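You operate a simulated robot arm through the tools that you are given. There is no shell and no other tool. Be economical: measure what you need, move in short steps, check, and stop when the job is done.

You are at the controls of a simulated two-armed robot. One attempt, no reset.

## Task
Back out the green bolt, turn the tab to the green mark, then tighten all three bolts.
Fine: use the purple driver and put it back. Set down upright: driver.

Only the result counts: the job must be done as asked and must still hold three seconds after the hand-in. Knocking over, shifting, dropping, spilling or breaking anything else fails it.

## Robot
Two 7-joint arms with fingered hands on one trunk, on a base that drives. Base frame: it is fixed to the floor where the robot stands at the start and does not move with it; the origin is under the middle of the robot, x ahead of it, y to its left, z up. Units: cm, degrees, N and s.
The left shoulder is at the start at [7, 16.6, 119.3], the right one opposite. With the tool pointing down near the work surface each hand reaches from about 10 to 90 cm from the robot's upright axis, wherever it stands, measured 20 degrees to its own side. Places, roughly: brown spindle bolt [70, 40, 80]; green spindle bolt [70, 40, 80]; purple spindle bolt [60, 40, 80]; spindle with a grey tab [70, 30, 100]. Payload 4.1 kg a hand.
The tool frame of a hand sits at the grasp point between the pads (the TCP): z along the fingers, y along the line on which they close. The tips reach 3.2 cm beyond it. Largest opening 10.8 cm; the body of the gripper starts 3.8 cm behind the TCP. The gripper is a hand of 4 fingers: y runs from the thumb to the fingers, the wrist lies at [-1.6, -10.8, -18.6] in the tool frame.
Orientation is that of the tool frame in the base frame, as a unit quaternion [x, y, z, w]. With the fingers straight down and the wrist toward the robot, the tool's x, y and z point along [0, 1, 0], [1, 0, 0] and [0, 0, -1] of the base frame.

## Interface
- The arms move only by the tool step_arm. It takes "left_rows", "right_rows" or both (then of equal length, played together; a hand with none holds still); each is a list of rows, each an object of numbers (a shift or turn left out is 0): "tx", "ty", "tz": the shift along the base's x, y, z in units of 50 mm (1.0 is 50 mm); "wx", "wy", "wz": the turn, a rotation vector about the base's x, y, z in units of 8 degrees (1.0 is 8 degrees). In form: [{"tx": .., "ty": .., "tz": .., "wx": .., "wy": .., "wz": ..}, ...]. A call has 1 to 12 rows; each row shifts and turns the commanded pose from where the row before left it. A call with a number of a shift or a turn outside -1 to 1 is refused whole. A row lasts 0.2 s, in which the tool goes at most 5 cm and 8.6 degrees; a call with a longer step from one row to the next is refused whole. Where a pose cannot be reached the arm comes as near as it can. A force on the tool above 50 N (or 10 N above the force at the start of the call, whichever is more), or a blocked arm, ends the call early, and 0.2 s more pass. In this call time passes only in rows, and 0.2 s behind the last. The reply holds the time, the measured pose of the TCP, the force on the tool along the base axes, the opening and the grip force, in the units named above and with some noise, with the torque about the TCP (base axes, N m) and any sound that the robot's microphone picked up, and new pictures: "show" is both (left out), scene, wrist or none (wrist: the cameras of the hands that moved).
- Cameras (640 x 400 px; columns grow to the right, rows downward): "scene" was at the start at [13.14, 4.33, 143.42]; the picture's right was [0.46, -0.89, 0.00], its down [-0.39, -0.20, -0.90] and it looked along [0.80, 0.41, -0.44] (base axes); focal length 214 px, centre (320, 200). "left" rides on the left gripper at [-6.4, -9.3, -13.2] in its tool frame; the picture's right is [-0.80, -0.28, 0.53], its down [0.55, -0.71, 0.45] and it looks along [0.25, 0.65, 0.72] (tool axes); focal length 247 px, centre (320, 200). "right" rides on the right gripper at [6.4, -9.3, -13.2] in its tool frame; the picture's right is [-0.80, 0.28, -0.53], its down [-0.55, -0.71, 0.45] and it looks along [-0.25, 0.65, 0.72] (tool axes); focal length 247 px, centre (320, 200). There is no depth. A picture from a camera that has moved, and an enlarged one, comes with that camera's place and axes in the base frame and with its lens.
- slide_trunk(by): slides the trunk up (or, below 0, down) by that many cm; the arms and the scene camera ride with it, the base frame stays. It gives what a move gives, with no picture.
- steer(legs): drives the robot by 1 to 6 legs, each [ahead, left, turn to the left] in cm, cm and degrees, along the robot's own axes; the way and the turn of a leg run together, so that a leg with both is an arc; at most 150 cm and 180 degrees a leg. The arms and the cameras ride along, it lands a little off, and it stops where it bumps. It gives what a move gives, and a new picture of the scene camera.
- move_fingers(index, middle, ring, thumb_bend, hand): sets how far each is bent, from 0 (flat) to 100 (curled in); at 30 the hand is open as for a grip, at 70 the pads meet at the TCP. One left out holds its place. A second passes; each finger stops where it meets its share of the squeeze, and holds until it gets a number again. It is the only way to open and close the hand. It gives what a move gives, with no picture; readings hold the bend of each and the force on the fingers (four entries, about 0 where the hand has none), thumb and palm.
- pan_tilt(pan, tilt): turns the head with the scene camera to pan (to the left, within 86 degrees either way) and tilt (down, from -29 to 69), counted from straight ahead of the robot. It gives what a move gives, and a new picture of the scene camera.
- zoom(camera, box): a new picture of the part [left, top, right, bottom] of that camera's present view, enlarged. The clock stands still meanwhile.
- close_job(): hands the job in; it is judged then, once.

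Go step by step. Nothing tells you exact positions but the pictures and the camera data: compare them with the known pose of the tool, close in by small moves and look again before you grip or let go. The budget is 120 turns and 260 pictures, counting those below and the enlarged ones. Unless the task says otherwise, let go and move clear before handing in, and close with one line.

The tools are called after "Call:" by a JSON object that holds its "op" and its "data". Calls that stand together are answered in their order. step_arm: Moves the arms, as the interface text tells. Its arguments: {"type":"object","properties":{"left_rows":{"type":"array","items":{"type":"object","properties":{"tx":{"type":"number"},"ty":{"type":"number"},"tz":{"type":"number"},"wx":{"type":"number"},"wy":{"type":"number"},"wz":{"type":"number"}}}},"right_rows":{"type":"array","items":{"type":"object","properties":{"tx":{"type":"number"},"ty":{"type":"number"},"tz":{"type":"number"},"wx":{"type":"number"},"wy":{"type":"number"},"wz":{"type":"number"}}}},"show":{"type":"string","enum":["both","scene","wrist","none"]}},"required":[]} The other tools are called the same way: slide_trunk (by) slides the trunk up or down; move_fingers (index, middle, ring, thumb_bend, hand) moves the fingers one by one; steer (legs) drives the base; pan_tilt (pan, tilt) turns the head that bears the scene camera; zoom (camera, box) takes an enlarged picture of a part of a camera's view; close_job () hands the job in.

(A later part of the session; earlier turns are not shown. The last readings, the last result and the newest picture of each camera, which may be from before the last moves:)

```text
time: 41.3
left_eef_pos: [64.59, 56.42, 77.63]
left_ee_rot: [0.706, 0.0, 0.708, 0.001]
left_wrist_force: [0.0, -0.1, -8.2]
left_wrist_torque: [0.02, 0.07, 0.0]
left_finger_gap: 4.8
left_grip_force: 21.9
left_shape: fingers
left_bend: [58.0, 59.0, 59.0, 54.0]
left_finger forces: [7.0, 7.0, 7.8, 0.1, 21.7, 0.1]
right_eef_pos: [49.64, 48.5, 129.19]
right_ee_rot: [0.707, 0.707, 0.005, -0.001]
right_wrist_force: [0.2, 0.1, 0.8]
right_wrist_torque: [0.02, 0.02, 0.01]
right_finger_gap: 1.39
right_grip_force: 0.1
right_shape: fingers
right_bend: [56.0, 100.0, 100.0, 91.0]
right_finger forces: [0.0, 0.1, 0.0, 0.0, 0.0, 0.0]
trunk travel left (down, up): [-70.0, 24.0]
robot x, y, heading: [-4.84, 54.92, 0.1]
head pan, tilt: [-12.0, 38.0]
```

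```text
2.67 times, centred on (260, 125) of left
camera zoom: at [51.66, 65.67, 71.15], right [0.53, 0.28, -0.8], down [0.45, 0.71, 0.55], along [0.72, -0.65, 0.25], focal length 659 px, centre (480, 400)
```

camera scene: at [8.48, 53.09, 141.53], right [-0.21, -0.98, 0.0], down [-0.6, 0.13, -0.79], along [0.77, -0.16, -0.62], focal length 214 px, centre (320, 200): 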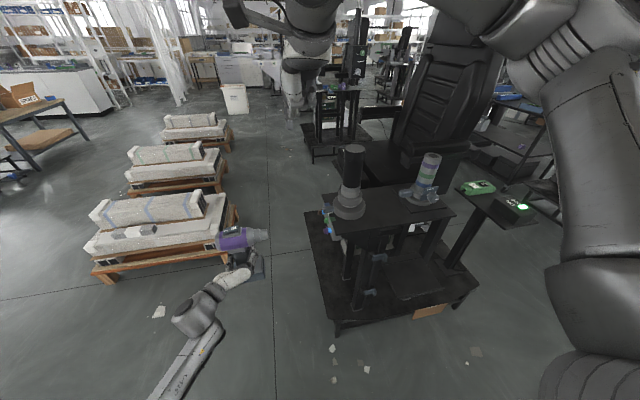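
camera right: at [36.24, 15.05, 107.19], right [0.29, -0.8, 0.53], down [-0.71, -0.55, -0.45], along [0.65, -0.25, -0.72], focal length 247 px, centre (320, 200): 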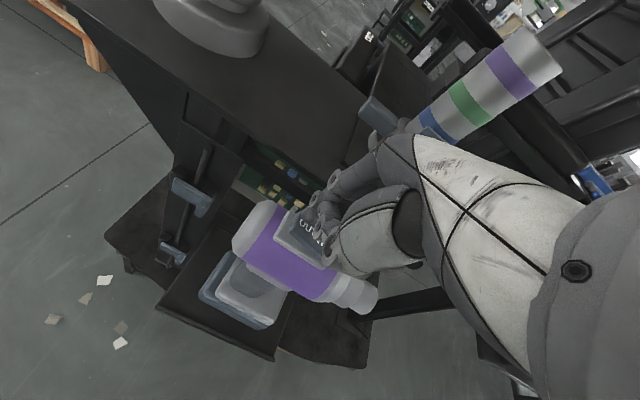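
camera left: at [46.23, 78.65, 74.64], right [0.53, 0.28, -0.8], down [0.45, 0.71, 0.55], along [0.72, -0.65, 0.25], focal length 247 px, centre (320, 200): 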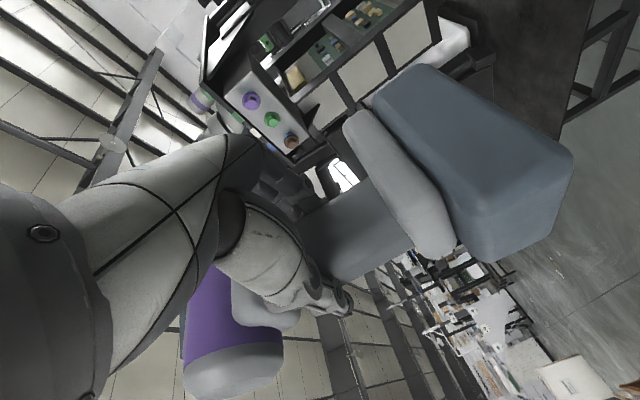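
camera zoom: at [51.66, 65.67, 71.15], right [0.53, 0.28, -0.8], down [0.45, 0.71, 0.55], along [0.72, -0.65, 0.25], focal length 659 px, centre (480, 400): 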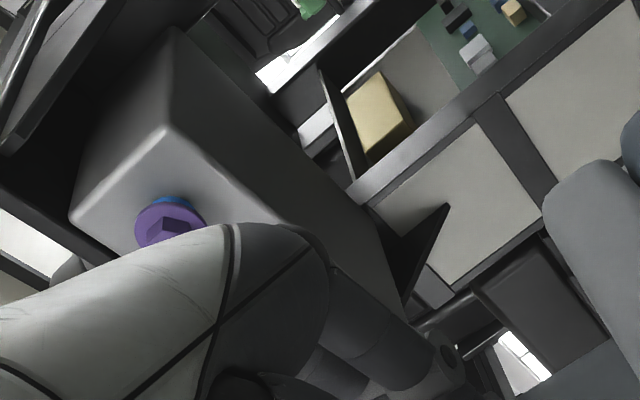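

Call:
{"op": "step_arm", "data": {"left_rows": [{"tz": 0.06, "tx": 0.02, "ty": -0.4}, {"ty": -0.4}, {"ty": -0.4}, {"ty": -0.1}], "show": "none"}}

Call:
{"op": "zoom", "data": {"camera": "right", "box": [200, 200, 320, 290]}}

Call:
{"op": "zoom", "data": {"camera": "scene", "box": [280, 195, 360, 255]}}

```text
time: 42.3
left_eef_pos: [64.86, 49.96, 77.83]
left_ee_rot: [0.706, -0.001, 0.708, 0.001]
left_wrist_force: [-0.2, -0.4, -8.6]
left_wrist_torque: [0.01, 0.08, 0.01]
left_finger_gap: 4.78
left_grip_force: 21.9
left_shape: fingers
left_bend: [58.0, 60.0, 59.0, 54.0]
left_finger forces: [7.2, 6.9, 7.8, 0.1, 21.8, 0.0]
right_eef_pos: [49.67, 48.57, 129.11]
right_ee_rot: [0.707, 0.707, 0.004, 0.0]
right_wrist_force: [-1.0, -0.3, 0.0]
right_wrist_torque: [-0.03, 0.01, 0.03]
right_finger_gap: 1.41
right_grip_force: 0.0
right_shape: fingers
right_bend: [56.0, 100.0, 100.0, 91.0]
right_finger forces: [0.0, 0.1, 0.0, 0.0, 0.0, 0.1]
trunk travel left (down, up): [-70.0, 24.0]
robot x, y, heading: [-4.88, 54.52, -0.2]
head pan, tilt: [-12.0, 38.0]
```

```text
4.44 times, centred on (260, 245) of right
camera zoom: at [40.37, 55.04, 142.27], right [0.28, -0.8, 0.53], down [-0.7, -0.55, -0.45], along [0.65, -0.24, -0.72], focal length 1098 px, centre (587, 0)
```

zoom: 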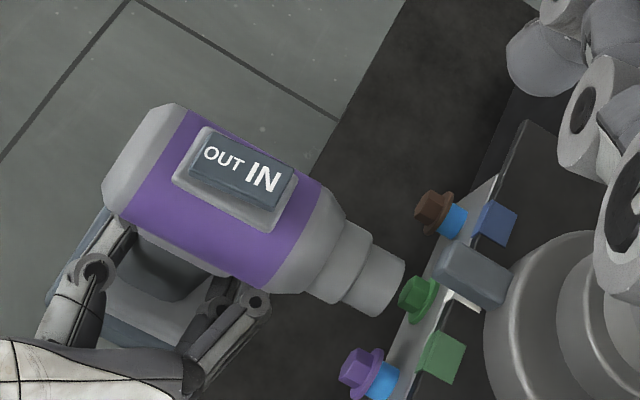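

```text
6.67 times, centred on (320, 225) of scene
camera zoom: at [8.44, 53.04, 141.53], right [-0.21, -0.98, 0.0], down [-0.6, 0.13, -0.79], along [0.77, -0.16, -0.62], focal length 1430 px, centre (320, 33)
```

zoom: 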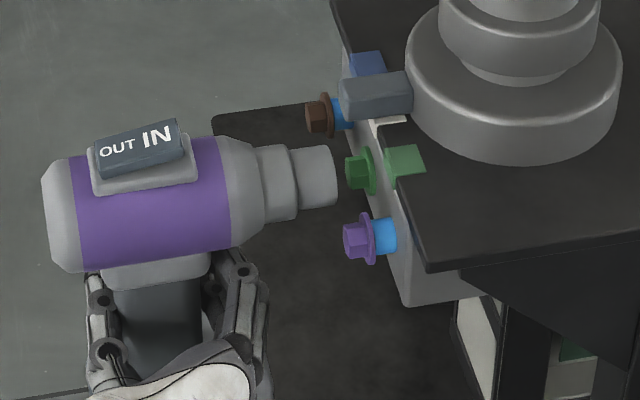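

Call:
{"op": "step_arm", "data": {"left_rows": [{"ty": -0.1}, {"ty": -0.1}, {"ty": -0.08}, {"ty": -0.06}], "show": "none"}}

Call:
{"op": "zoom", "data": {"camera": "scene", "box": [280, 195, 360, 255]}}

```text
time: 43.3
left_eef_pos: [64.76, 49.24, 77.24]
left_ee_rot: [0.707, -0.004, 0.707, -0.006]
left_wrist_force: [-0.2, -0.5, -8.4]
left_wrist_torque: [0.04, 0.08, 0.02]
left_finger_gap: 4.75
left_grip_force: 22.1
left_shape: fingers
left_bend: [58.0, 60.0, 59.0, 54.0]
left_finger forces: [7.2, 7.0, 7.7, 0.1, 21.6, 0.0]
right_eef_pos: [49.66, 48.65, 128.98]
right_ee_rot: [0.706, 0.708, 0.004, 0.0]
right_wrist_force: [0.2, 0.2, 0.1]
right_wrist_torque: [-0.01, 0.03, 0.01]
right_finger_gap: 1.42
right_grip_force: 0.1
right_shape: fingers
right_bend: [56.0, 100.0, 100.0, 91.0]
right_finger forces: [0.1, 0.1, 0.1, 0.1, 0.0, 0.0]
trunk travel left (down, up): [-70.0, 24.0]
robot x, y, heading: [-5.25, 54.85, 0.1]
head pan, tilt: [-12.0, 38.0]
```

```text
6.67 times, centred on (320, 225) of scene
camera zoom: at [8.44, 53.02, 141.53], right [-0.21, -0.98, 0.0], down [-0.6, 0.13, -0.79], along [0.77, -0.16, -0.62], focal length 1430 px, centre (320, 33)
```

zoom: 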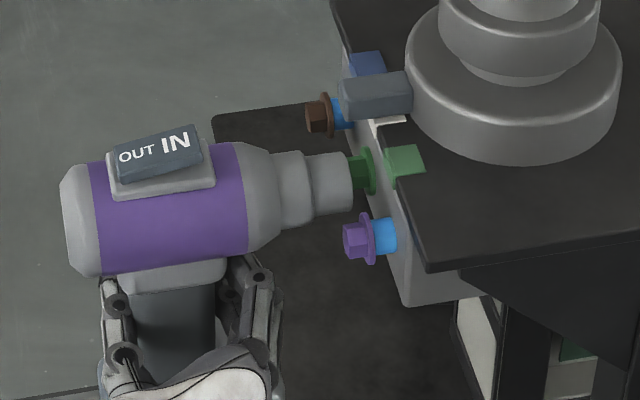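

The arm fell short (joint limit, z sagged). I'll back off and shift the base right so the left arm works more comfortably.

Call:
{"op": "step_arm", "data": {"left_rows": [{"ty": 0.3}, {"ty": 0.7}, {"ty": 0.8}, {"ty": 0.8}, {"ty": 0.8}, {"ty": 0.8}, {"ty": 0.6}], "show": "none"}}

Call:
{"op": "steer", "data": {"legs": [[0, -20, 0]]}}

```text
time: 44.9
left_eef_pos: [64.9, 72.23, 77.75]
left_ee_rot: [0.707, -0.001, 0.707, 0.001]
left_wrist_force: [0.2, -0.4, -9.1]
left_wrist_torque: [0.01, 0.12, -0.03]
left_finger_gap: 4.77
left_grip_force: 22.2
left_shape: fingers
left_bend: [58.0, 60.0, 59.0, 54.0]
left_finger forces: [7.2, 7.0, 7.7, 0.0, 22.0, 0.1]
right_eef_pos: [49.63, 48.7, 129.2]
right_ee_rot: [0.707, 0.708, 0.004, 0.0]
right_wrist_force: [0.7, 0.9, -0.9]
right_wrist_torque: [-0.03, 0.01, 0.02]
right_finger_gap: 1.38
right_grip_force: 0.0
right_shape: fingers
right_bend: [56.0, 100.0, 100.0, 91.0]
right_finger forces: [0.0, 0.0, 0.1, 0.0, 0.0, 0.1]
trunk travel left (down, up): [-70.0, 24.0]
robot x, y, heading: [-5.31, 54.8, -0.2]
head pan, tilt: [-12.0, 38.0]
```

```text
time: 46.5
left_eef_pos: [64.82, 52.49, 77.68]
left_ee_rot: [0.706, 0.0, 0.708, -0.001]
left_wrist_force: [-1.2, -0.2, -9.4]
left_wrist_torque: [0.03, 0.1, -0.02]
left_finger_gap: 4.78
left_grip_force: 21.7
left_shape: fingers
left_bend: [58.0, 60.0, 59.0, 54.0]
left_finger forces: [7.2, 7.1, 7.7, 0.1, 21.9, 0.0]
right_eef_pos: [49.72, 28.81, 129.06]
right_ee_rot: [0.707, 0.708, 0.004, -0.001]
right_wrist_force: [-0.5, 0.4, 0.5]
right_wrist_torque: [-0.01, 0.0, -0.02]
right_finger_gap: 1.39
right_grip_force: 0.1
right_shape: fingers
right_bend: [56.0, 100.0, 100.0, 91.0]
right_finger forces: [0.1, 0.0, 0.1, 0.0, 0.1, 0.0]
trunk travel left (down, up): [-70.0, 24.0]
robot x, y, heading: [-5.55, 34.89, 0.2]
head pan, tilt: [-12.0, 38.0]
camera scene: at [8.47, 33.22, 141.53], right [-0.21, -0.98, 0.0], down [-0.6, 0.13, -0.79], along [0.77, -0.16, -0.62], focal length 214 px, centre (320, 200)
```

scene: 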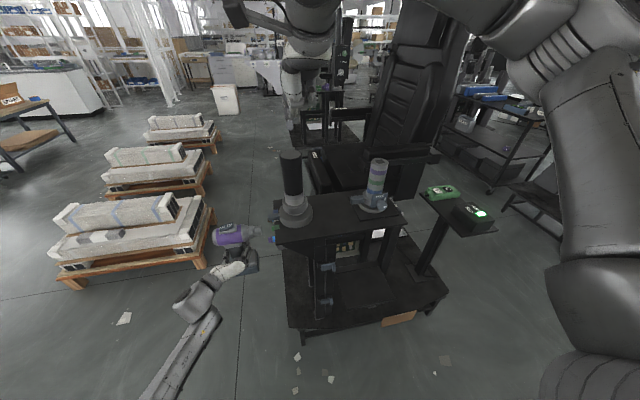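

Call:
{"op": "zoom", "data": {"camera": "scene", "box": [200, 190, 320, 280]}}

Call:
{"op": "zoom", "data": {"camera": "right", "box": [40, 60, 300, 260]}}

```text
4.44 times, centred on (260, 235) of scene
camera zoom: at [8.47, 33.22, 141.53], right [-0.21, -0.98, 0.0], down [-0.6, 0.13, -0.79], along [0.77, -0.16, -0.62], focal length 953 px, centre (587, 44)
```

zoom: 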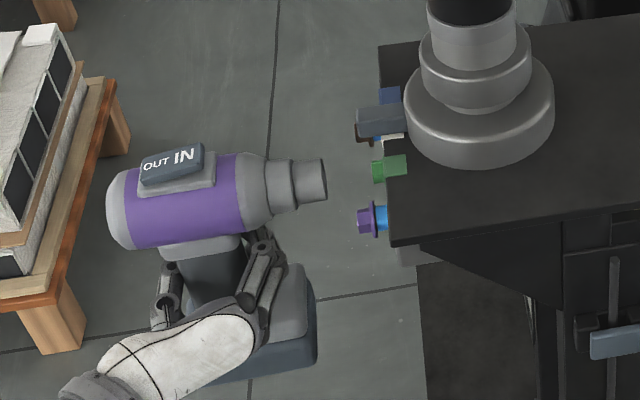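

```text
2.00 times, centred on (170, 160) of right
camera zoom: at [40.39, 35.26, 142.27], right [0.28, -0.8, 0.53], down [-0.7, -0.55, -0.45], along [0.65, -0.24, -0.72], focal length 494 px, centre (620, 280)
```

zoom: 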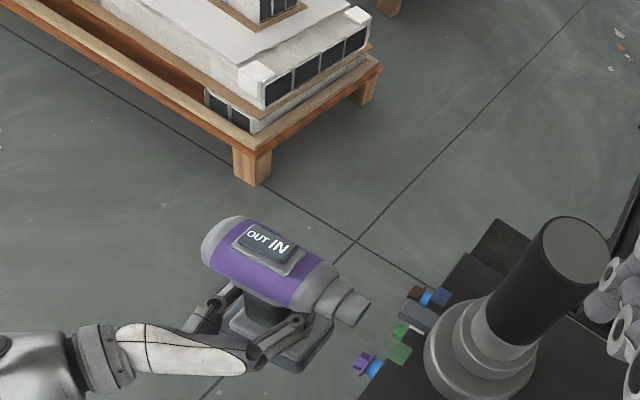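

Call:
{"op": "step_arm", "data": {"left_rows": [{"ty": -0.3, "tz": 0.03}, {"ty": -0.3}, {"ty": -0.1}, {"ty": -0.08}], "show": "none"}}

Call:
{"op": "zoom", "data": {"camera": "scene", "box": [220, 200, 300, 260]}}

Call:
{"op": "zoom", "data": {"camera": "right", "box": [140, 150, 280, 260]}}

```text
time: 47.5
left_eef_pos: [64.78, 48.73, 77.91]
left_ee_rot: [0.707, 0.0, 0.708, 0.0]
left_wrist_force: [0.1, 2.6, -9.9]
left_wrist_torque: [-0.06, 0.07, 0.01]
left_finger_gap: 4.77
left_grip_force: 22.1
left_shape: fingers
left_bend: [58.0, 60.0, 59.0, 54.0]
left_finger forces: [6.9, 6.8, 7.4, 0.0, 23.5, 0.1]
right_eef_pos: [49.78, 28.92, 129.1]
right_ee_rot: [0.706, 0.708, 0.004, -0.001]
right_wrist_force: [0.8, 1.1, -0.1]
right_wrist_torque: [0.01, -0.03, -0.02]
right_finger_gap: 1.4
right_grip_force: 0.0
right_shape: fingers
right_bend: [56.0, 100.0, 100.0, 91.0]
right_finger forces: [0.0, 0.0, 0.0, 0.0, 0.0, 0.1]
trunk travel left (down, up): [-70.0, 24.0]
robot x, y, heading: [-5.04, 34.94, -0.1]
head pan, tilt: [-12.0, 38.0]
```

```text
6.67 times, centred on (260, 230) of scene
camera zoom: at [8.48, 33.27, 141.53], right [-0.21, -0.98, 0.0], down [-0.6, 0.13, -0.79], along [0.77, -0.16, -0.62], focal length 1430 px, centre (720, 0)
```

zoom: 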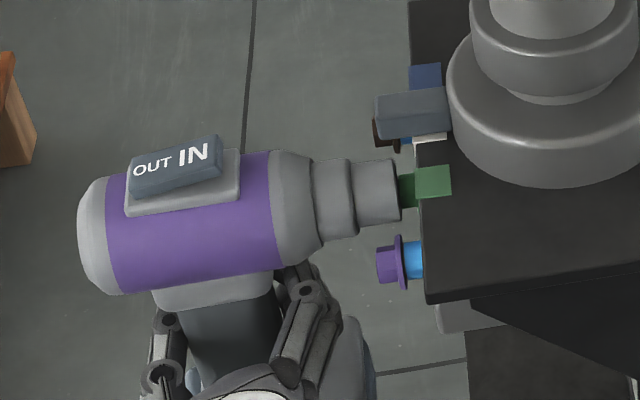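

```text
3.64 times, centred on (210, 205) of right
camera zoom: at [40.4, 35.32, 142.27], right [0.28, -0.8, 0.53], down [-0.7, -0.55, -0.45], along [0.65, -0.24, -0.72], focal length 898 px, centre (720, 182)
```

zoom: 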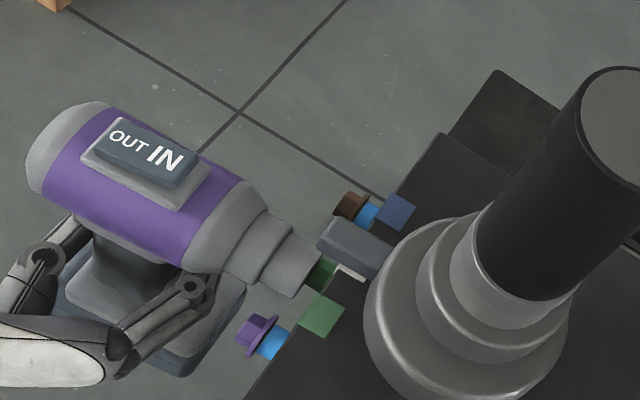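

Call:
{"op": "step_arm", "data": {"left_rows": [{"ty": -0.04}, {"ty": -0.04}, {"ty": -0.04}, {}, {}, {}], "show": "none"}}

Call:
{"op": "zoom", "data": {"camera": "right", "box": [190, 180, 260, 240]}}

```text
time: 48.9
left_eef_pos: [64.84, 48.31, 77.65]
left_ee_rot: [0.707, 0.001, 0.707, -0.001]
left_wrist_force: [-1.3, 16.7, -15.1]
left_wrist_torque: [-0.53, 0.15, 0.11]
left_finger_gap: 4.82
left_grip_force: 23.3
left_shape: fingers
left_bend: [60.0, 61.0, 62.0, 54.0]
left_finger forces: [5.2, 4.7, 5.2, 0.0, 31.9, 0.0]
right_eef_pos: [49.75, 29.1, 129.11]
right_ee_rot: [0.705, 0.709, 0.003, 0.0]
right_wrist_force: [0.3, -0.5, 0.1]
right_wrist_torque: [0.0, 0.03, 0.0]
right_finger_gap: 1.41
right_grip_force: 0.1
right_shape: fingers
right_bend: [56.0, 100.0, 100.0, 91.0]
right_finger forces: [0.0, 0.0, 0.0, 0.0, 0.1, 0.1]
trunk travel left (down, up): [-70.0, 24.0]
robot x, y, heading: [-4.94, 34.99, -0.1]
head pan, tilt: [-12.0, 38.0]
```

```text
6.67 times, centred on (225, 210) of right
camera zoom: at [40.48, 35.57, 142.24], right [0.28, -0.8, 0.53], down [-0.7, -0.55, -0.45], along [0.65, -0.24, -0.72], focal length 1646 px, centre (953, 133)
```

zoom: 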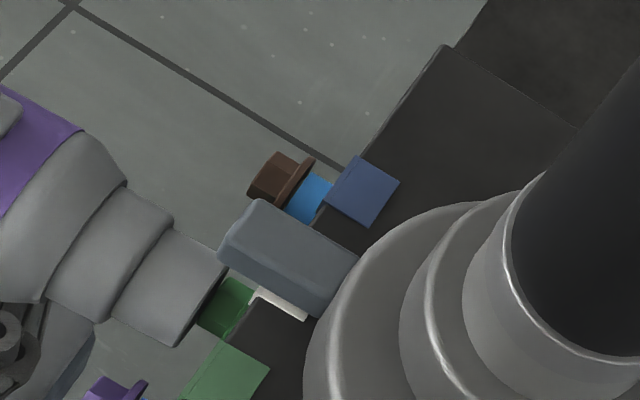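

Call:
{"op": "step_arm", "data": {"left_rows": [{"ty": -0.04}, {"ty": -0.04}, {"ty": -0.04}, {}, {}, {}], "show": "none"}}

Call:
{"op": "zoom", "data": {"camera": "right", "box": [190, 180, 260, 240]}}

Call:
{"op": "zoom", "data": {"camera": "scene", "box": [230, 200, 290, 250]}}

```text
time: 50.3
left_eef_pos: [64.89, 47.75, 77.6]
left_ee_rot: [0.708, 0.002, 0.707, 0.0]
left_wrist_force: [-2.8, 30.9, -21.4]
left_wrist_torque: [-0.95, 0.0, 0.04]
left_finger_gap: 4.9
left_grip_force: 24.7
left_shape: fingers
left_bend: [63.0, 63.0, 64.0, 53.0]
left_finger forces: [3.7, 3.0, 3.0, 0.0, 41.0, 0.0]
right_eef_pos: [49.82, 29.29, 129.01]
right_ee_rot: [0.706, 0.708, 0.003, 0.0]
right_wrist_force: [-0.7, 0.5, 0.0]
right_wrist_torque: [-0.01, -0.02, -0.02]
right_finger_gap: 1.4
right_grip_force: 0.1
right_shape: fingers
right_bend: [56.0, 100.0, 100.0, 91.0]
right_finger forces: [0.0, 0.0, 0.0, 0.0, 0.0, 0.0]
trunk travel left (down, up): [-70.0, 24.0]
robot x, y, heading: [-4.91, 34.66, 0.3]
head pan, tilt: [-12.0, 38.0]
```

```text
6.67 times, centred on (225, 210) of right
camera zoom: at [40.54, 35.79, 142.21], right [0.28, -0.8, 0.53], down [-0.7, -0.55, -0.45], along [0.65, -0.24, -0.72], focal length 1646 px, centre (953, 133)
```

zoom: 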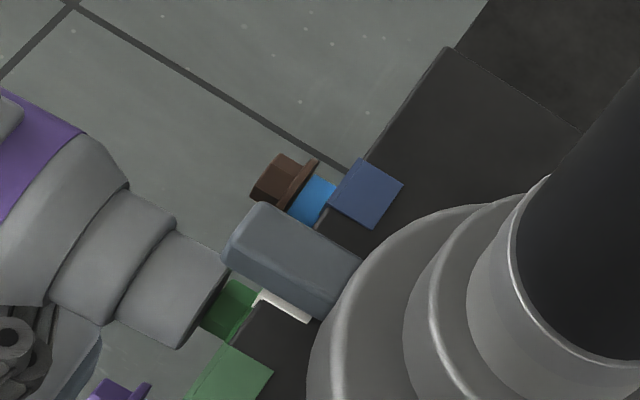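

```text
8.00 times, centred on (260, 225) of scene
camera zoom: at [8.62, 33.74, 141.52], right [-0.21, -0.98, 0.0], down [-0.6, 0.12, -0.79], along [0.77, -0.16, -0.62], focal length 1716 px, centre (800, 0)
```

zoom: 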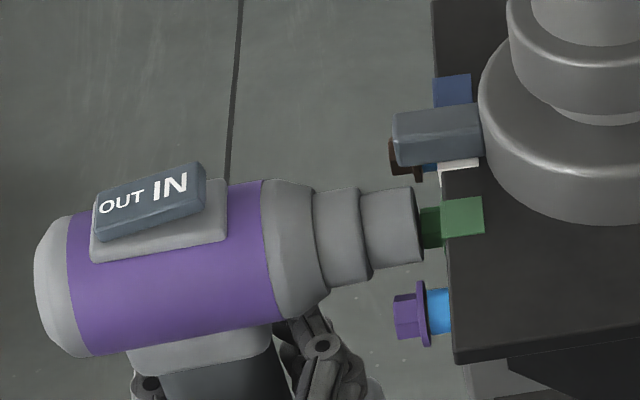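

No spin under 31 N axial push, so I'll back off and look at the nose face for the socket.

Call:
{"op": "step_arm", "data": {"left_rows": [{"ty": 0.1}, {"ty": 0.2}, {"ty": 0.4}, {"ty": 0.6}], "show": "none"}}

Call:
{"op": "pan_tilt", "data": {"pan": 0, "tilt": 38}}

Call:
{"op": "zoom", "data": {"camera": "right", "box": [170, 170, 260, 240]}}

Call:
{"op": "zoom", "data": {"camera": "scene", "box": [180, 190, 260, 260]}}

```text
time: 51.3
left_eef_pos: [64.86, 53.86, 77.83]
left_ee_rot: [0.706, 0.0, 0.708, 0.001]
left_wrist_force: [0.2, -0.7, -7.9]
left_wrist_torque: [-0.01, 0.12, 0.02]
left_finger_gap: 4.8
left_grip_force: 22.1
left_shape: fingers
left_bend: [59.0, 60.0, 61.0, 53.0]
left_finger forces: [7.0, 7.1, 7.6, 0.0, 21.6, 0.0]
right_eef_pos: [49.67, 28.94, 129.17]
right_ee_rot: [0.707, 0.707, 0.003, 0.0]
right_wrist_force: [0.4, 0.4, 0.6]
right_wrist_torque: [0.0, -0.02, 0.03]
right_finger_gap: 1.42
right_grip_force: 0.0
right_shape: fingers
right_bend: [56.0, 100.0, 100.0, 91.0]
right_finger forces: [0.1, 0.0, 0.1, 0.1, 0.1, 0.0]
trunk travel left (down, up): [-70.0, 24.0]
robot x, y, heading: [-5.18, 34.73, 0.3]
head pan, tilt: [-12.0, 38.0]
```

```text
time: 52.0
left_eef_pos: [64.73, 53.96, 77.83]
left_ee_rot: [0.706, 0.0, 0.708, 0.0]
left_wrist_force: [0.3, 0.0, -9.7]
left_wrist_torque: [0.0, 0.06, 0.03]
left_finger_gap: 4.79
left_grip_force: 21.3
left_shape: fingers
left_bend: [59.0, 60.0, 61.0, 53.0]
left_finger forces: [6.9, 6.9, 7.7, 0.0, 21.6, 0.1]
right_eef_pos: [49.59, 28.79, 129.15]
right_ee_rot: [0.706, 0.708, 0.004, 0.0]
right_wrist_force: [0.0, 0.6, -0.5]
right_wrist_torque: [0.0, 0.02, 0.01]
right_finger_gap: 1.42
right_grip_force: 0.0
right_shape: fingers
right_bend: [56.0, 100.0, 100.0, 91.0]
right_finger forces: [0.1, 0.1, 0.0, 0.0, 0.1, 0.0]
trunk travel left (down, up): [-70.0, 24.0]
robot x, y, heading: [-4.93, 34.95, -0.1]
head pan, tilt: [0.0, 38.0]
camera scene: at [8.65, 34.99, 141.53], right [0.0, -1.0, 0.0], down [-0.62, 0.0, -0.79], along [0.79, 0.0, -0.62], focal length 214 px, centre (320, 200)
```

scene: 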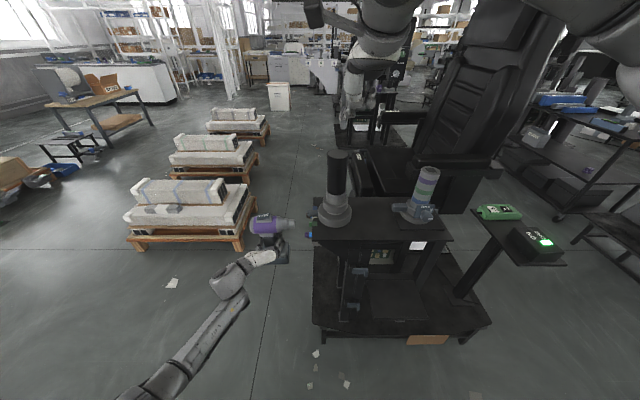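

```text
5.71 times, centred on (215, 205) of right
camera zoom: at [40.39, 35.25, 142.27], right [0.28, -0.8, 0.53], down [-0.7, -0.55, -0.45], along [0.65, -0.24, -0.72], focal length 1411 px, centre (920, 171)
```

zoom: 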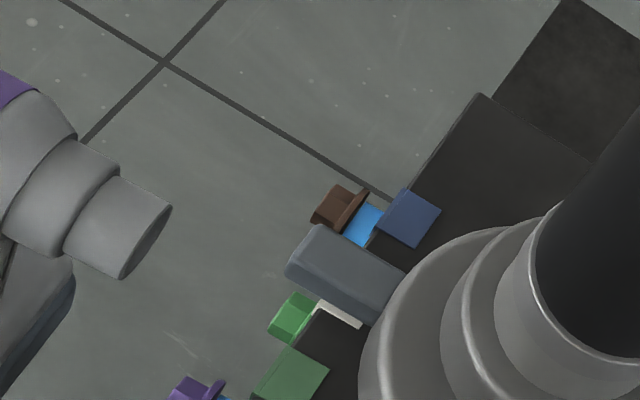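

```text
5.71 times, centred on (220, 225) of scene
camera zoom: at [8.65, 34.99, 141.53], right [0.0, -1.0, 0.0], down [-0.62, 0.0, -0.79], along [0.79, 0.0, -0.62], focal length 1226 px, centre (891, 57)
```

zoom: 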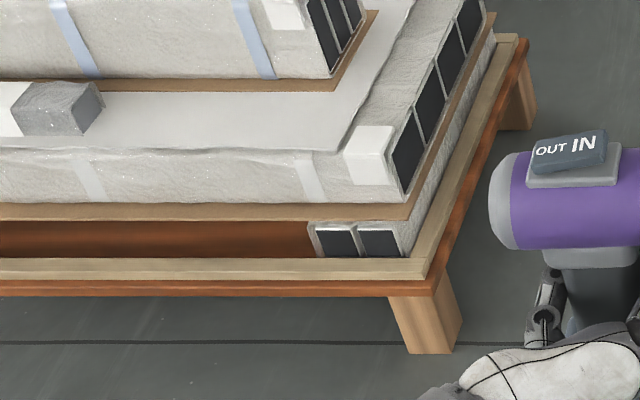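

Call:
{"op": "step_arm", "data": {"left_rows": [{"ty": -0.5}, {"ty": -0.4}, {"ty": -0.12}, {"ty": -0.06}, {}, {}, {}, {}, {}, {}, {}, {}], "show": "none"}}

Call:
{"op": "pan_tilt", "data": {"pan": -12, "tilt": 38}}

Call:
{"op": "zoom", "data": {"camera": "scene", "box": [230, 200, 290, 250]}}

```text
time: 54.6
left_eef_pos: [64.95, 48.52, 77.88]
left_ee_rot: [0.707, 0.0, 0.707, 0.0]
left_wrist_force: [0.2, 0.9, -8.3]
left_wrist_torque: [-0.03, 0.07, 0.01]
left_finger_gap: 4.8
left_grip_force: 22.1
left_shape: fingers
left_bend: [59.0, 60.0, 61.0, 53.0]
left_finger forces: [6.7, 7.0, 7.7, 0.0, 21.4, 0.0]
right_eef_pos: [49.74, 28.81, 129.09]
right_ee_rot: [0.706, 0.708, 0.004, 0.0]
right_wrist_force: [0.2, 1.1, 0.1]
right_wrist_torque: [0.01, 0.06, 0.0]
right_finger_gap: 1.38
right_grip_force: 0.0
right_shape: fingers
right_bend: [56.0, 100.0, 100.0, 91.0]
right_finger forces: [0.0, 0.0, 0.0, 0.1, 0.1, 0.1]
trunk travel left (down, up): [-70.0, 24.0]
robot x, y, heading: [-5.02, 35.15, -0.1]
head pan, tilt: [0.0, 38.0]
```

```text
time: 55.4
left_eef_pos: [64.76, 48.48, 77.95]
left_ee_rot: [0.707, 0.0, 0.708, 0.0]
left_wrist_force: [0.5, 0.2, -9.6]
left_wrist_torque: [-0.02, 0.08, -0.04]
left_finger_gap: 4.78
left_grip_force: 21.0
left_shape: fingers
left_bend: [59.0, 60.0, 61.0, 53.0]
left_finger forces: [6.8, 7.1, 7.7, 0.0, 21.4, 0.0]
right_eef_pos: [49.67, 28.94, 129.05]
right_ee_rot: [0.706, 0.708, 0.005, -0.001]
right_wrist_force: [-0.4, -0.8, 0.5]
right_wrist_torque: [0.0, -0.02, 0.02]
right_finger_gap: 1.39
right_grip_force: 0.0
right_shape: fingers
right_bend: [56.0, 100.0, 100.0, 91.0]
right_finger forces: [0.0, 0.0, 0.0, 0.0, 0.0, 0.1]
trunk travel left (down, up): [-70.0, 24.0]
robot x, y, heading: [-5.2, 34.98, 0.1]
head pan, tilt: [-12.0, 38.0]
camera scene: at [8.47, 33.24, 141.53], right [-0.21, -0.98, 0.0], down [-0.6, 0.13, -0.79], along [0.77, -0.16, -0.62], focal length 214 px, centre (320, 200)
```

scene: 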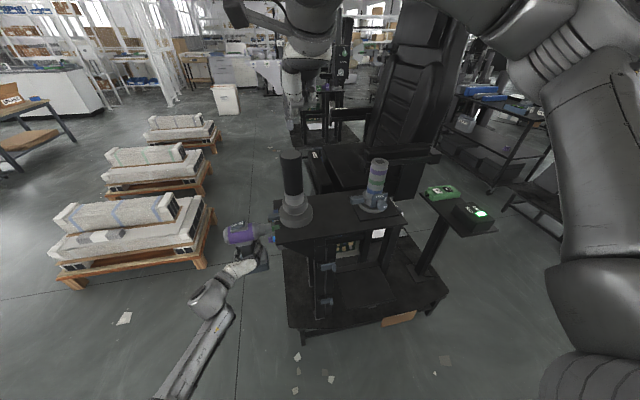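

```text
8.00 times, centred on (260, 225) of scene
camera zoom: at [8.47, 33.24, 141.53], right [-0.21, -0.98, 0.0], down [-0.6, 0.13, -0.79], along [0.77, -0.16, -0.62], focal length 1716 px, centre (800, 0)
```

zoom: 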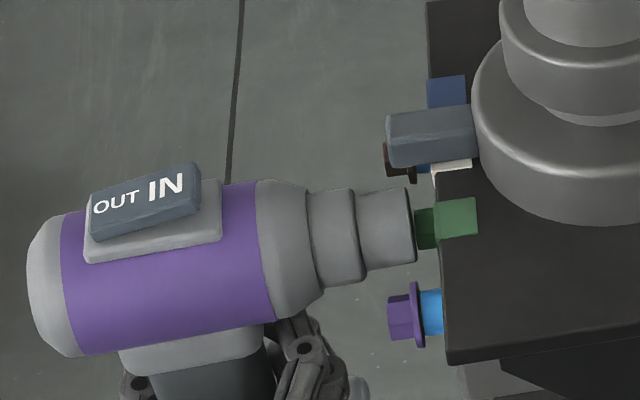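

Call:
{"op": "zoom", "data": {"camera": "right", "box": [130, 150, 240, 230]}}

Call:
{"op": "zoom", "data": {"camera": "left", "box": [120, 0, 640, 400]}}

```text
5.00 times, centred on (185, 190) of right
camera zoom: at [40.39, 35.27, 142.27], right [0.28, -0.8, 0.53], down [-0.7, -0.55, -0.45], along [0.65, -0.24, -0.72], focal length 1235 px, centre (995, 250)
```

zoom: 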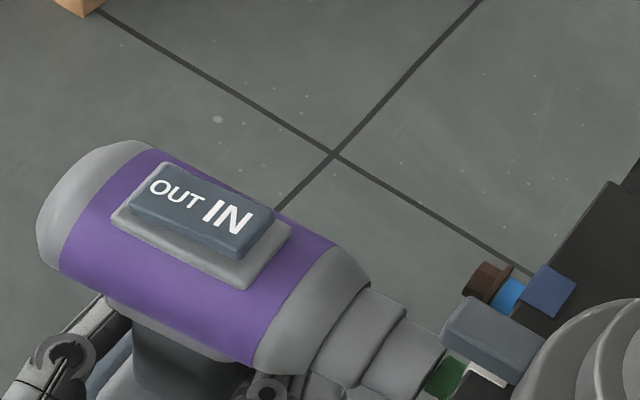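

```text
1.00 times, centred on (380, 200) of left
camera zoom: at [51.8, 57.69, 71.46], right [0.53, 0.28, -0.8], down [0.45, 0.71, 0.55], along [0.72, -0.65, 0.25], focal length 247 px, centre (260, 200)
```

zoom: 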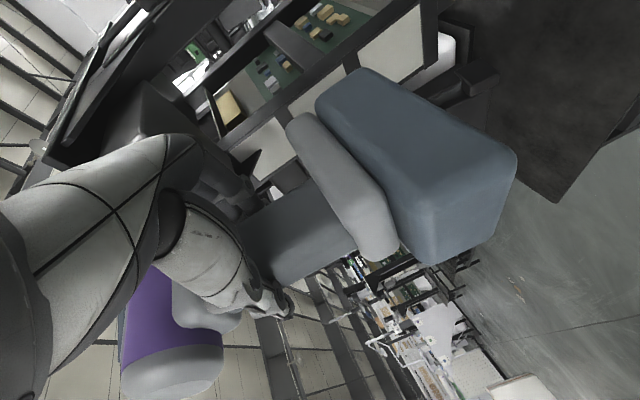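

The driver is yawed ~4° relative to the bolt axis; I'll correct it and re-engage.

Call:
{"op": "step_arm", "data": {"left_rows": [{"ty": 0.2}, {"wz": -0.49, "tx": 0.126}, {"ty": -0.1}, {"ty": -0.06}, {"ty": -0.06}, {"ty": -0.03}, {}, {}, {}, {}], "show": "none"}}

Call:
{"op": "zoom", "data": {"camera": "right", "box": [150, 160, 260, 240]}}

Call:
{"op": "zoom", "data": {"camera": "scene", "box": [230, 200, 290, 250]}}

```text
time: 57.5
left_eef_pos: [65.42, 48.34, 77.71]
left_ee_rot: [0.707, -0.023, 0.706, 0.024]
left_wrist_force: [-0.1, 9.0, -11.7]
left_wrist_torque: [-0.35, 0.11, 0.12]
left_finger_gap: 4.81
left_grip_force: 21.9
left_shape: fingers
left_bend: [60.0, 61.0, 61.0, 53.0]
left_finger forces: [6.0, 5.6, 5.8, 0.1, 26.9, 0.0]
right_eef_pos: [49.75, 29.0, 129.1]
right_ee_rot: [0.706, 0.708, 0.003, 0.0]
right_wrist_force: [-0.6, -0.3, 0.3]
right_wrist_torque: [0.0, 0.03, 0.02]
right_finger_gap: 1.41
right_grip_force: 0.0
right_shape: fingers
right_bend: [56.0, 100.0, 100.0, 91.0]
right_finger forces: [0.0, 0.0, 0.0, 0.0, 0.0, 0.0]
trunk travel left (down, up): [-70.0, 24.0]
robot x, y, heading: [-5.39, 34.83, 0.3]
head pan, tilt: [-12.0, 38.0]
```

```text
5.00 times, centred on (205, 200) of right
camera zoom: at [40.44, 35.43, 142.25], right [0.28, -0.8, 0.53], down [-0.7, -0.55, -0.45], along [0.65, -0.24, -0.72], focal length 1235 px, centre (895, 200)
```

zoom: 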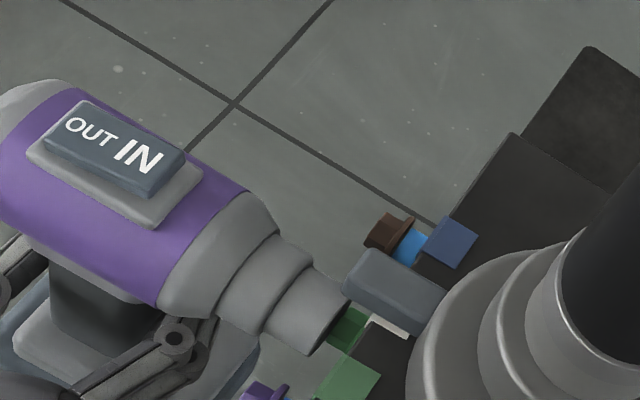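

```text
8.00 times, centred on (260, 225) of scene
camera zoom: at [8.51, 33.39, 141.53], right [-0.21, -0.98, 0.0], down [-0.6, 0.13, -0.79], along [0.77, -0.16, -0.62], focal length 1716 px, centre (800, 0)
```

zoom: 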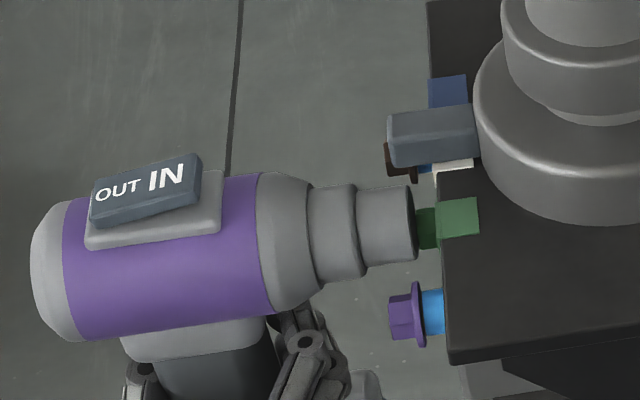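

Alignment along the cameras' shared line of sight is poorly determined; I'll move the right-hand camera straight above the nose to check x directly.

Call:
{"op": "step_arm", "data": {"right_rows": [{"tz": 0.9}, {"tz": 0.9}, {"tx": 0.9}, {"tx": 0.9}, {"tx": 0.9}, {"tx": 0.9}, {"tx": 0.9}, {"tx": 0.5, "ty": 0.5}], "show": "none"}}

Call:
{"op": "zoom", "data": {"camera": "right", "box": [0, 220, 260, 400]}}

```text
time: 59.4
left_eef_pos: [65.45, 48.41, 77.79]
left_ee_rot: [0.707, -0.022, 0.707, 0.026]
left_wrist_force: [0.8, 1.7, -9.1]
left_wrist_torque: [-0.09, 0.11, 0.07]
left_finger_gap: 4.83
left_grip_force: 21.6
left_shape: fingers
left_bend: [60.0, 61.0, 61.0, 53.0]
left_finger forces: [6.5, 6.7, 7.0, 0.0, 22.9, 0.0]
right_eef_pos: [74.67, 32.03, 138.09]
right_ee_rot: [0.706, 0.709, 0.002, 0.001]
right_wrist_force: [0.7, -0.4, 0.2]
right_wrist_torque: [-0.06, -0.02, -0.03]
right_finger_gap: 1.42
right_grip_force: 0.1
right_shape: fingers
right_bend: [56.0, 100.0, 100.0, 91.0]
right_finger forces: [0.1, 0.0, 0.0, 0.0, 0.0, 0.0]
trunk travel left (down, up): [-70.0, 24.0]
robot x, y, heading: [-5.47, 34.81, 0.3]
head pan, tilt: [-12.0, 38.0]
```

```text
2.22 times, centred on (130, 310) of right
camera zoom: at [65.27, 38.39, 151.22], right [0.28, -0.8, 0.53], down [-0.7, -0.55, -0.45], along [0.65, -0.24, -0.72], focal length 549 px, centre (742, -44)
```

zoom: 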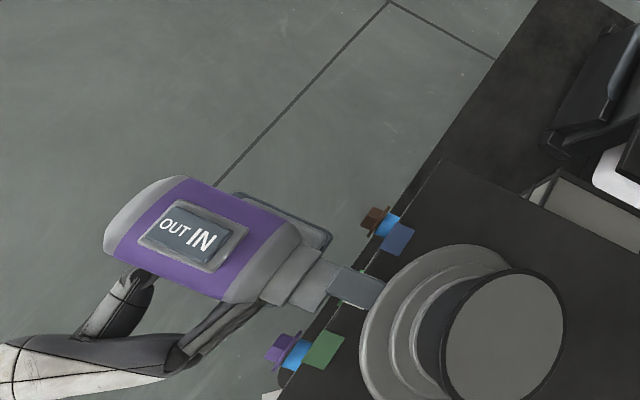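

Call:
{"op": "zoom", "data": {"camera": "right", "box": [90, 300, 190, 390]}}

```text
4.44 times, centred on (140, 345) of right
camera zoom: at [65.27, 38.39, 151.22], right [0.28, -0.8, 0.53], down [-0.7, -0.55, -0.45], along [0.65, -0.24, -0.72], focal length 1098 px, centre (1120, -444)
```

zoom: 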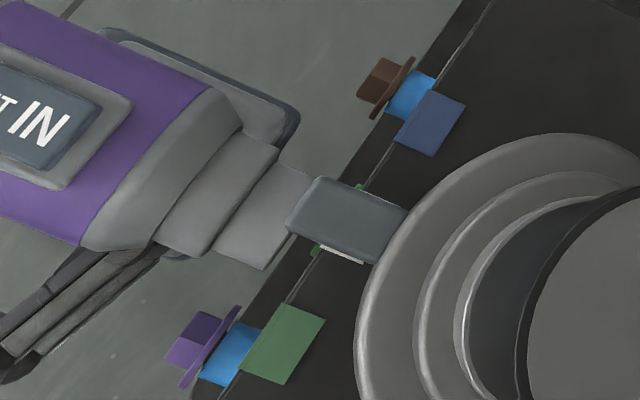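

The nose is ~0.7 cm too far to −x. Back off slightly, correct, and recheck.

Call:
{"op": "step_arm", "data": {"left_rows": [{"ty": 0.2}, {"tx": 0.14, "tz": -0.06}, {"ty": -0.06}], "show": "none"}}

Call:
{"op": "zoom", "data": {"camera": "right", "box": [90, 300, 190, 390]}}

Call:
{"op": "zoom", "data": {"camera": "scene", "box": [240, 205, 290, 245]}}

```text
time: 60.1
left_eef_pos: [66.2, 48.96, 77.61]
left_ee_rot: [0.705, -0.025, 0.708, 0.025]
left_wrist_force: [-0.6, 0.0, -8.2]
left_wrist_torque: [0.0, 0.08, -0.02]
left_finger_gap: 4.81
left_grip_force: 21.4
left_shape: fingers
left_bend: [60.0, 61.0, 61.0, 53.0]
left_finger forces: [6.8, 7.0, 7.4, 0.1, 21.2, 0.0]
right_eef_pos: [74.46, 31.32, 138.08]
right_ee_rot: [0.706, 0.708, 0.004, 0.0]
right_wrist_force: [-0.9, 0.8, -0.2]
right_wrist_torque: [0.02, -0.04, 0.04]
right_finger_gap: 1.39
right_grip_force: 0.0
right_shape: fingers
right_bend: [56.0, 100.0, 100.0, 91.0]
right_finger forces: [0.0, 0.0, 0.0, 0.0, 0.1, 0.0]
trunk travel left (down, up): [-70.0, 24.0]
robot x, y, heading: [-4.97, 35.14, 0.0]
head pan, tilt: [-12.0, 38.0]
```

```text
4.44 times, centred on (140, 345) of right
camera zoom: at [65.31, 37.67, 151.26], right [0.28, -0.8, 0.53], down [-0.7, -0.55, -0.46], along [0.65, -0.24, -0.72], focal length 1098 px, centre (1120, -444)
```

zoom: 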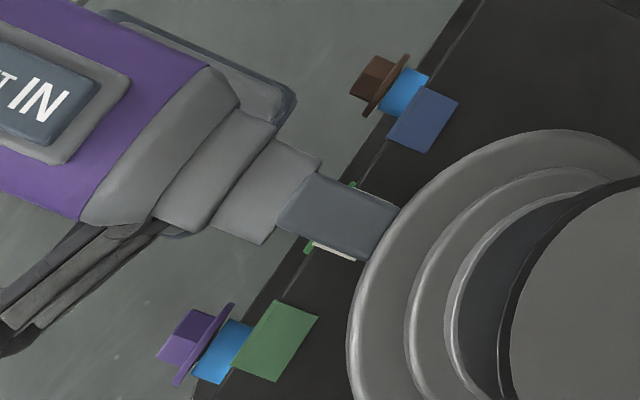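

```text
10.00 times, centred on (265, 225) of scene
camera zoom: at [8.45, 33.13, 141.53], right [-0.21, -0.98, 0.0], down [-0.6, 0.13, -0.79], along [0.77, -0.16, -0.62], focal length 2145 px, centre (870, -50)
```

zoom: 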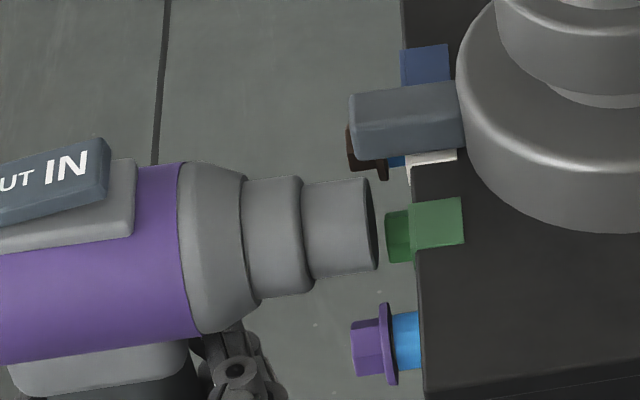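

Call:
{"op": "step_arm", "data": {"left_rows": [{"tz": -0.13}, {"ty": -0.06}, {"ty": -0.05}, {"ty": -0.03}, {}, {}, {}, {}], "show": "none"}}

Call:
{"op": "zoom", "data": {"camera": "scene", "box": [240, 205, 290, 245]}}

```text
time: 62.0
left_eef_pos: [66.02, 48.25, 76.97]
left_ee_rot: [0.706, -0.023, 0.707, 0.025]
left_wrist_force: [-0.1, -0.1, -8.3]
left_wrist_torque: [0.0, 0.08, 0.0]
left_finger_gap: 4.79
left_grip_force: 21.6
left_shape: fingers
left_bend: [60.0, 61.0, 61.0, 53.0]
left_finger forces: [6.8, 7.0, 7.3, 0.0, 21.1, 0.0]
right_eef_pos: [74.79, 31.31, 138.07]
right_ee_rot: [0.707, 0.708, 0.005, 0.0]
right_wrist_force: [0.4, -0.7, -0.2]
right_wrist_torque: [-0.01, 0.0, -0.02]
right_finger_gap: 1.42
right_grip_force: 0.0
right_shape: fingers
right_bend: [56.0, 100.0, 100.0, 91.0]
right_finger forces: [0.1, 0.0, 0.1, 0.0, 0.0, 0.1]
trunk travel left (down, up): [-70.0, 24.0]
robot x, y, heading: [-5.06, 34.8, 0.3]
head pan, tilt: [-12.0, 38.0]
```

```text
10.00 times, centred on (265, 225) of scene
camera zoom: at [8.48, 33.24, 141.53], right [-0.21, -0.98, 0.0], down [-0.6, 0.13, -0.79], along [0.77, -0.16, -0.62], focal length 2145 px, centre (870, -50)
```

zoom: 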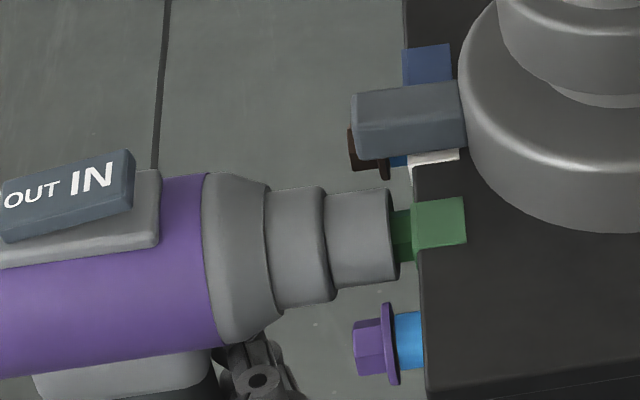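

Call:
{"op": "step_arm", "data": {"left_rows": [{"ty": -0.06}, {"ty": -0.06}, {"ty": -0.06}, {}, {}, {}, {}, {}], "show": "none"}}

Call:
{"op": "zoom", "data": {"camera": "scene", "box": [240, 205, 290, 245]}}

```text
time: 63.8
left_eef_pos: [66.28, 47.67, 76.7]
left_ee_rot: [0.708, -0.021, 0.706, 0.024]
left_wrist_force: [-0.4, 23.0, -17.8]
left_wrist_torque: [-0.79, 0.14, 0.12]
left_finger_gap: 4.9
left_grip_force: 23.8
left_shape: fingers
left_bend: [62.0, 63.0, 63.0, 52.0]
left_finger forces: [4.3, 3.7, 3.7, 0.0, 35.4, 0.0]
right_eef_pos: [74.79, 31.83, 138.08]
right_ee_rot: [0.706, 0.709, 0.003, 0.0]
right_wrist_force: [-0.1, 0.0, 0.9]
right_wrist_torque: [0.01, 0.03, -0.02]
right_finger_gap: 1.39
right_grip_force: 0.1
right_shape: fingers
right_bend: [56.0, 100.0, 100.0, 91.0]
right_finger forces: [0.0, 0.0, 0.0, 0.0, 0.1, 0.0]
trunk travel left (down, up): [-70.0, 24.0]
robot x, y, heading: [-5.0, 35.27, 0.0]
head pan, tilt: [-12.0, 38.0]
```

```text
10.00 times, centred on (265, 225) of scene
camera zoom: at [8.63, 33.63, 141.51], right [-0.21, -0.98, 0.0], down [-0.6, 0.12, -0.79], along [0.77, -0.16, -0.62], focal length 2145 px, centre (870, -50)
```

zoom: 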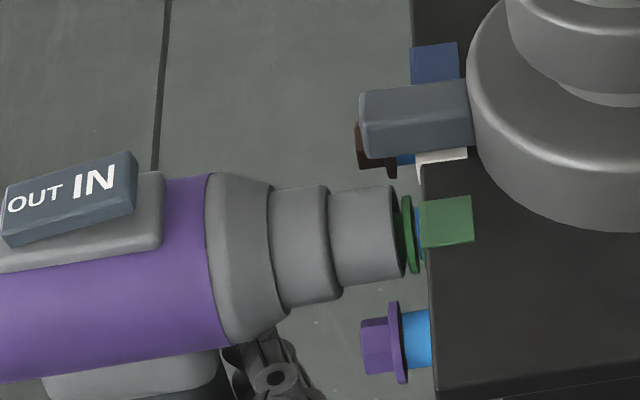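

It works — the green bolt is backing out and pushing the driver. I'll yield gradually while it continues.

Call:
{"op": "step_arm", "data": {"left_rows": [{"ty": 0.03}, {"ty": 0.03}, {"ty": 0.03}, {"ty": 0.02}, {}, {}, {}, {}], "show": "none"}}

Call:
{"op": "zoom", "data": {"camera": "scene", "box": [240, 205, 290, 245]}}

```text
time: 65.5
left_eef_pos: [66.31, 48.28, 76.64]
left_ee_rot: [0.707, -0.022, 0.706, 0.024]
left_wrist_force: [0.2, 27.5, -21.6]
left_wrist_torque: [-0.91, 0.16, 0.12]
left_finger_gap: 4.92
left_grip_force: 24.0
left_shape: fingers
left_bend: [63.0, 63.0, 64.0, 52.0]
left_finger forces: [3.6, 3.1, 3.1, 0.0, 38.4, 0.0]
right_eef_pos: [74.76, 31.87, 137.96]
right_ee_rot: [0.706, 0.709, 0.003, 0.0]
right_wrist_force: [0.2, 0.0, 0.4]
right_wrist_torque: [0.03, 0.0, -0.02]
right_finger_gap: 1.44
right_grip_force: 0.2
right_shape: fingers
right_bend: [56.0, 100.0, 100.0, 91.0]
right_finger forces: [0.0, 0.1, 0.0, 0.2, 0.1, 0.0]
trunk travel left (down, up): [-70.0, 24.0]
robot x, y, heading: [-5.16, 34.63, -0.0]
head pan, tilt: [-12.0, 38.0]
```

```text
10.00 times, centred on (265, 225) of scene
camera zoom: at [8.67, 33.7, 141.51], right [-0.21, -0.98, 0.0], down [-0.6, 0.12, -0.79], along [0.77, -0.16, -0.62], focal length 2145 px, centre (870, -50)
```

zoom: 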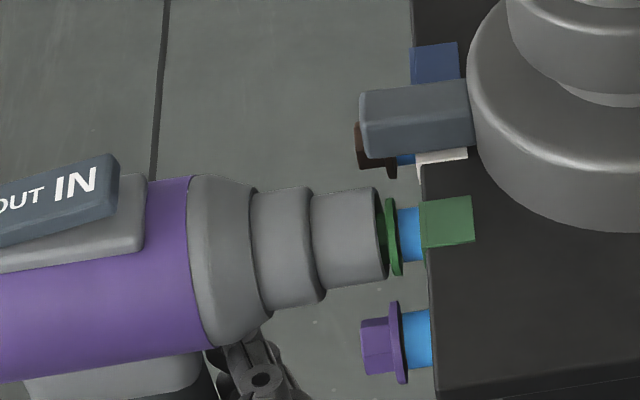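

Call:
{"op": "step_arm", "data": {"left_rows": [{"ty": 0.05}, {"ty": 0.05}, {}, {}, {}, {}, {}, {}], "show": "none"}}

Call:
{"op": "zoom", "data": {"camera": "scene", "box": [240, 205, 290, 245]}}

```text
time: 67.3
left_eef_pos: [66.11, 48.44, 76.85]
left_ee_rot: [0.706, -0.023, 0.707, 0.025]
left_wrist_force: [1.2, 11.4, -14.9]
left_wrist_torque: [-0.38, 0.17, 0.18]
left_finger_gap: 4.87
left_grip_force: 21.4
left_shape: fingers
left_bend: [62.0, 63.0, 63.0, 52.0]
left_finger forces: [5.1, 4.8, 5.0, 0.1, 27.2, 0.0]
right_eef_pos: [74.65, 31.52, 137.98]
right_ee_rot: [0.707, 0.708, 0.004, 0.0]
right_wrist_force: [0.3, 0.6, -0.2]
right_wrist_torque: [0.02, 0.01, 0.01]
right_finger_gap: 1.41
right_grip_force: 0.2
right_shape: fingers
right_bend: [56.0, 100.0, 100.0, 91.0]
right_finger forces: [0.0, 0.1, 0.0, 0.0, 0.1, 0.1]
trunk travel left (down, up): [-70.0, 24.0]
robot x, y, heading: [-5.18, 35.1, 0.1]
head pan, tilt: [-12.0, 38.0]
```

```text
10.00 times, centred on (265, 225) of scene
camera zoom: at [8.58, 33.44, 141.52], right [-0.21, -0.98, 0.0], down [-0.6, 0.13, -0.79], along [0.77, -0.16, -0.62], focal length 2145 px, centre (870, -50)
```

zoom: 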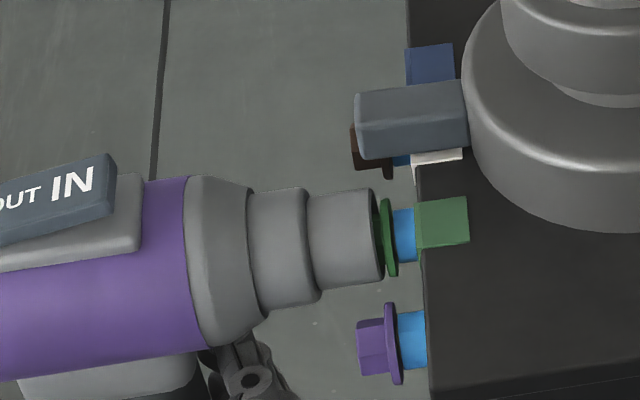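

Green bolt is fully out. Back the driver clear, then look at spindle, tab and marks from above.

Call:
{"op": "step_arm", "data": {"left_rows": [{"ty": 0.2}, {"ty": 0.6}, {"ty": 0.8}, {"ty": 0.8}, {"ty": 0.8}], "show": "none"}}

Call:
{"op": "zoom", "data": {"camera": "right", "box": [80, 270, 260, 400]}}

Call:
{"op": "zoom", "data": {"camera": "scene", "box": [240, 140, 340, 250]}}

```text
time: 68.5
left_eef_pos: [66.14, 64.49, 76.87]
left_ee_rot: [0.706, -0.024, 0.707, 0.026]
left_wrist_force: [-0.1, 1.0, -9.0]
left_wrist_torque: [0.02, 0.11, 0.01]
left_finger_gap: 4.81
left_grip_force: 20.0
left_shape: fingers
left_bend: [59.0, 61.0, 61.0, 53.0]
left_finger forces: [6.9, 6.6, 6.9, 0.1, 20.5, 0.0]
right_eef_pos: [74.64, 31.61, 138.11]
right_ee_rot: [0.706, 0.708, 0.004, 0.0]
right_wrist_force: [0.6, 0.1, 0.4]
right_wrist_torque: [-0.01, -0.01, 0.04]
right_finger_gap: 1.4
right_grip_force: 0.0
right_shape: fingers
right_bend: [56.0, 100.0, 100.0, 91.0]
right_finger forces: [0.1, 0.1, 0.0, 0.0, 0.0, 0.0]
trunk travel left (down, up): [-70.0, 24.0]
robot x, y, heading: [-5.18, 34.95, 0.2]
head pan, tilt: [-12.0, 38.0]
```

```text
3.08 times, centred on (170, 335) of right
camera zoom: at [65.34, 38.0, 151.23], right [0.28, -0.8, 0.53], down [-0.7, -0.55, -0.45], along [0.65, -0.24, -0.72], focal length 760 px, centre (782, -215)
```

zoom: 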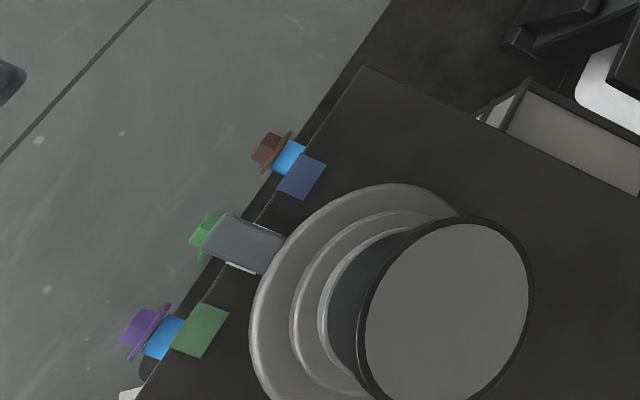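

```text
3.64 times, centred on (290, 195) of scene
camera zoom: at [8.49, 33.43, 141.53], right [-0.21, -0.98, 0.0], down [-0.6, 0.13, -0.79], along [0.77, -0.16, -0.62], focal length 780 px, centre (429, 218)
```

zoom: 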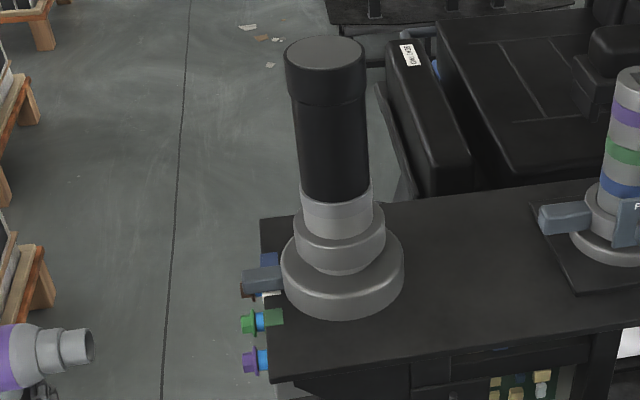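

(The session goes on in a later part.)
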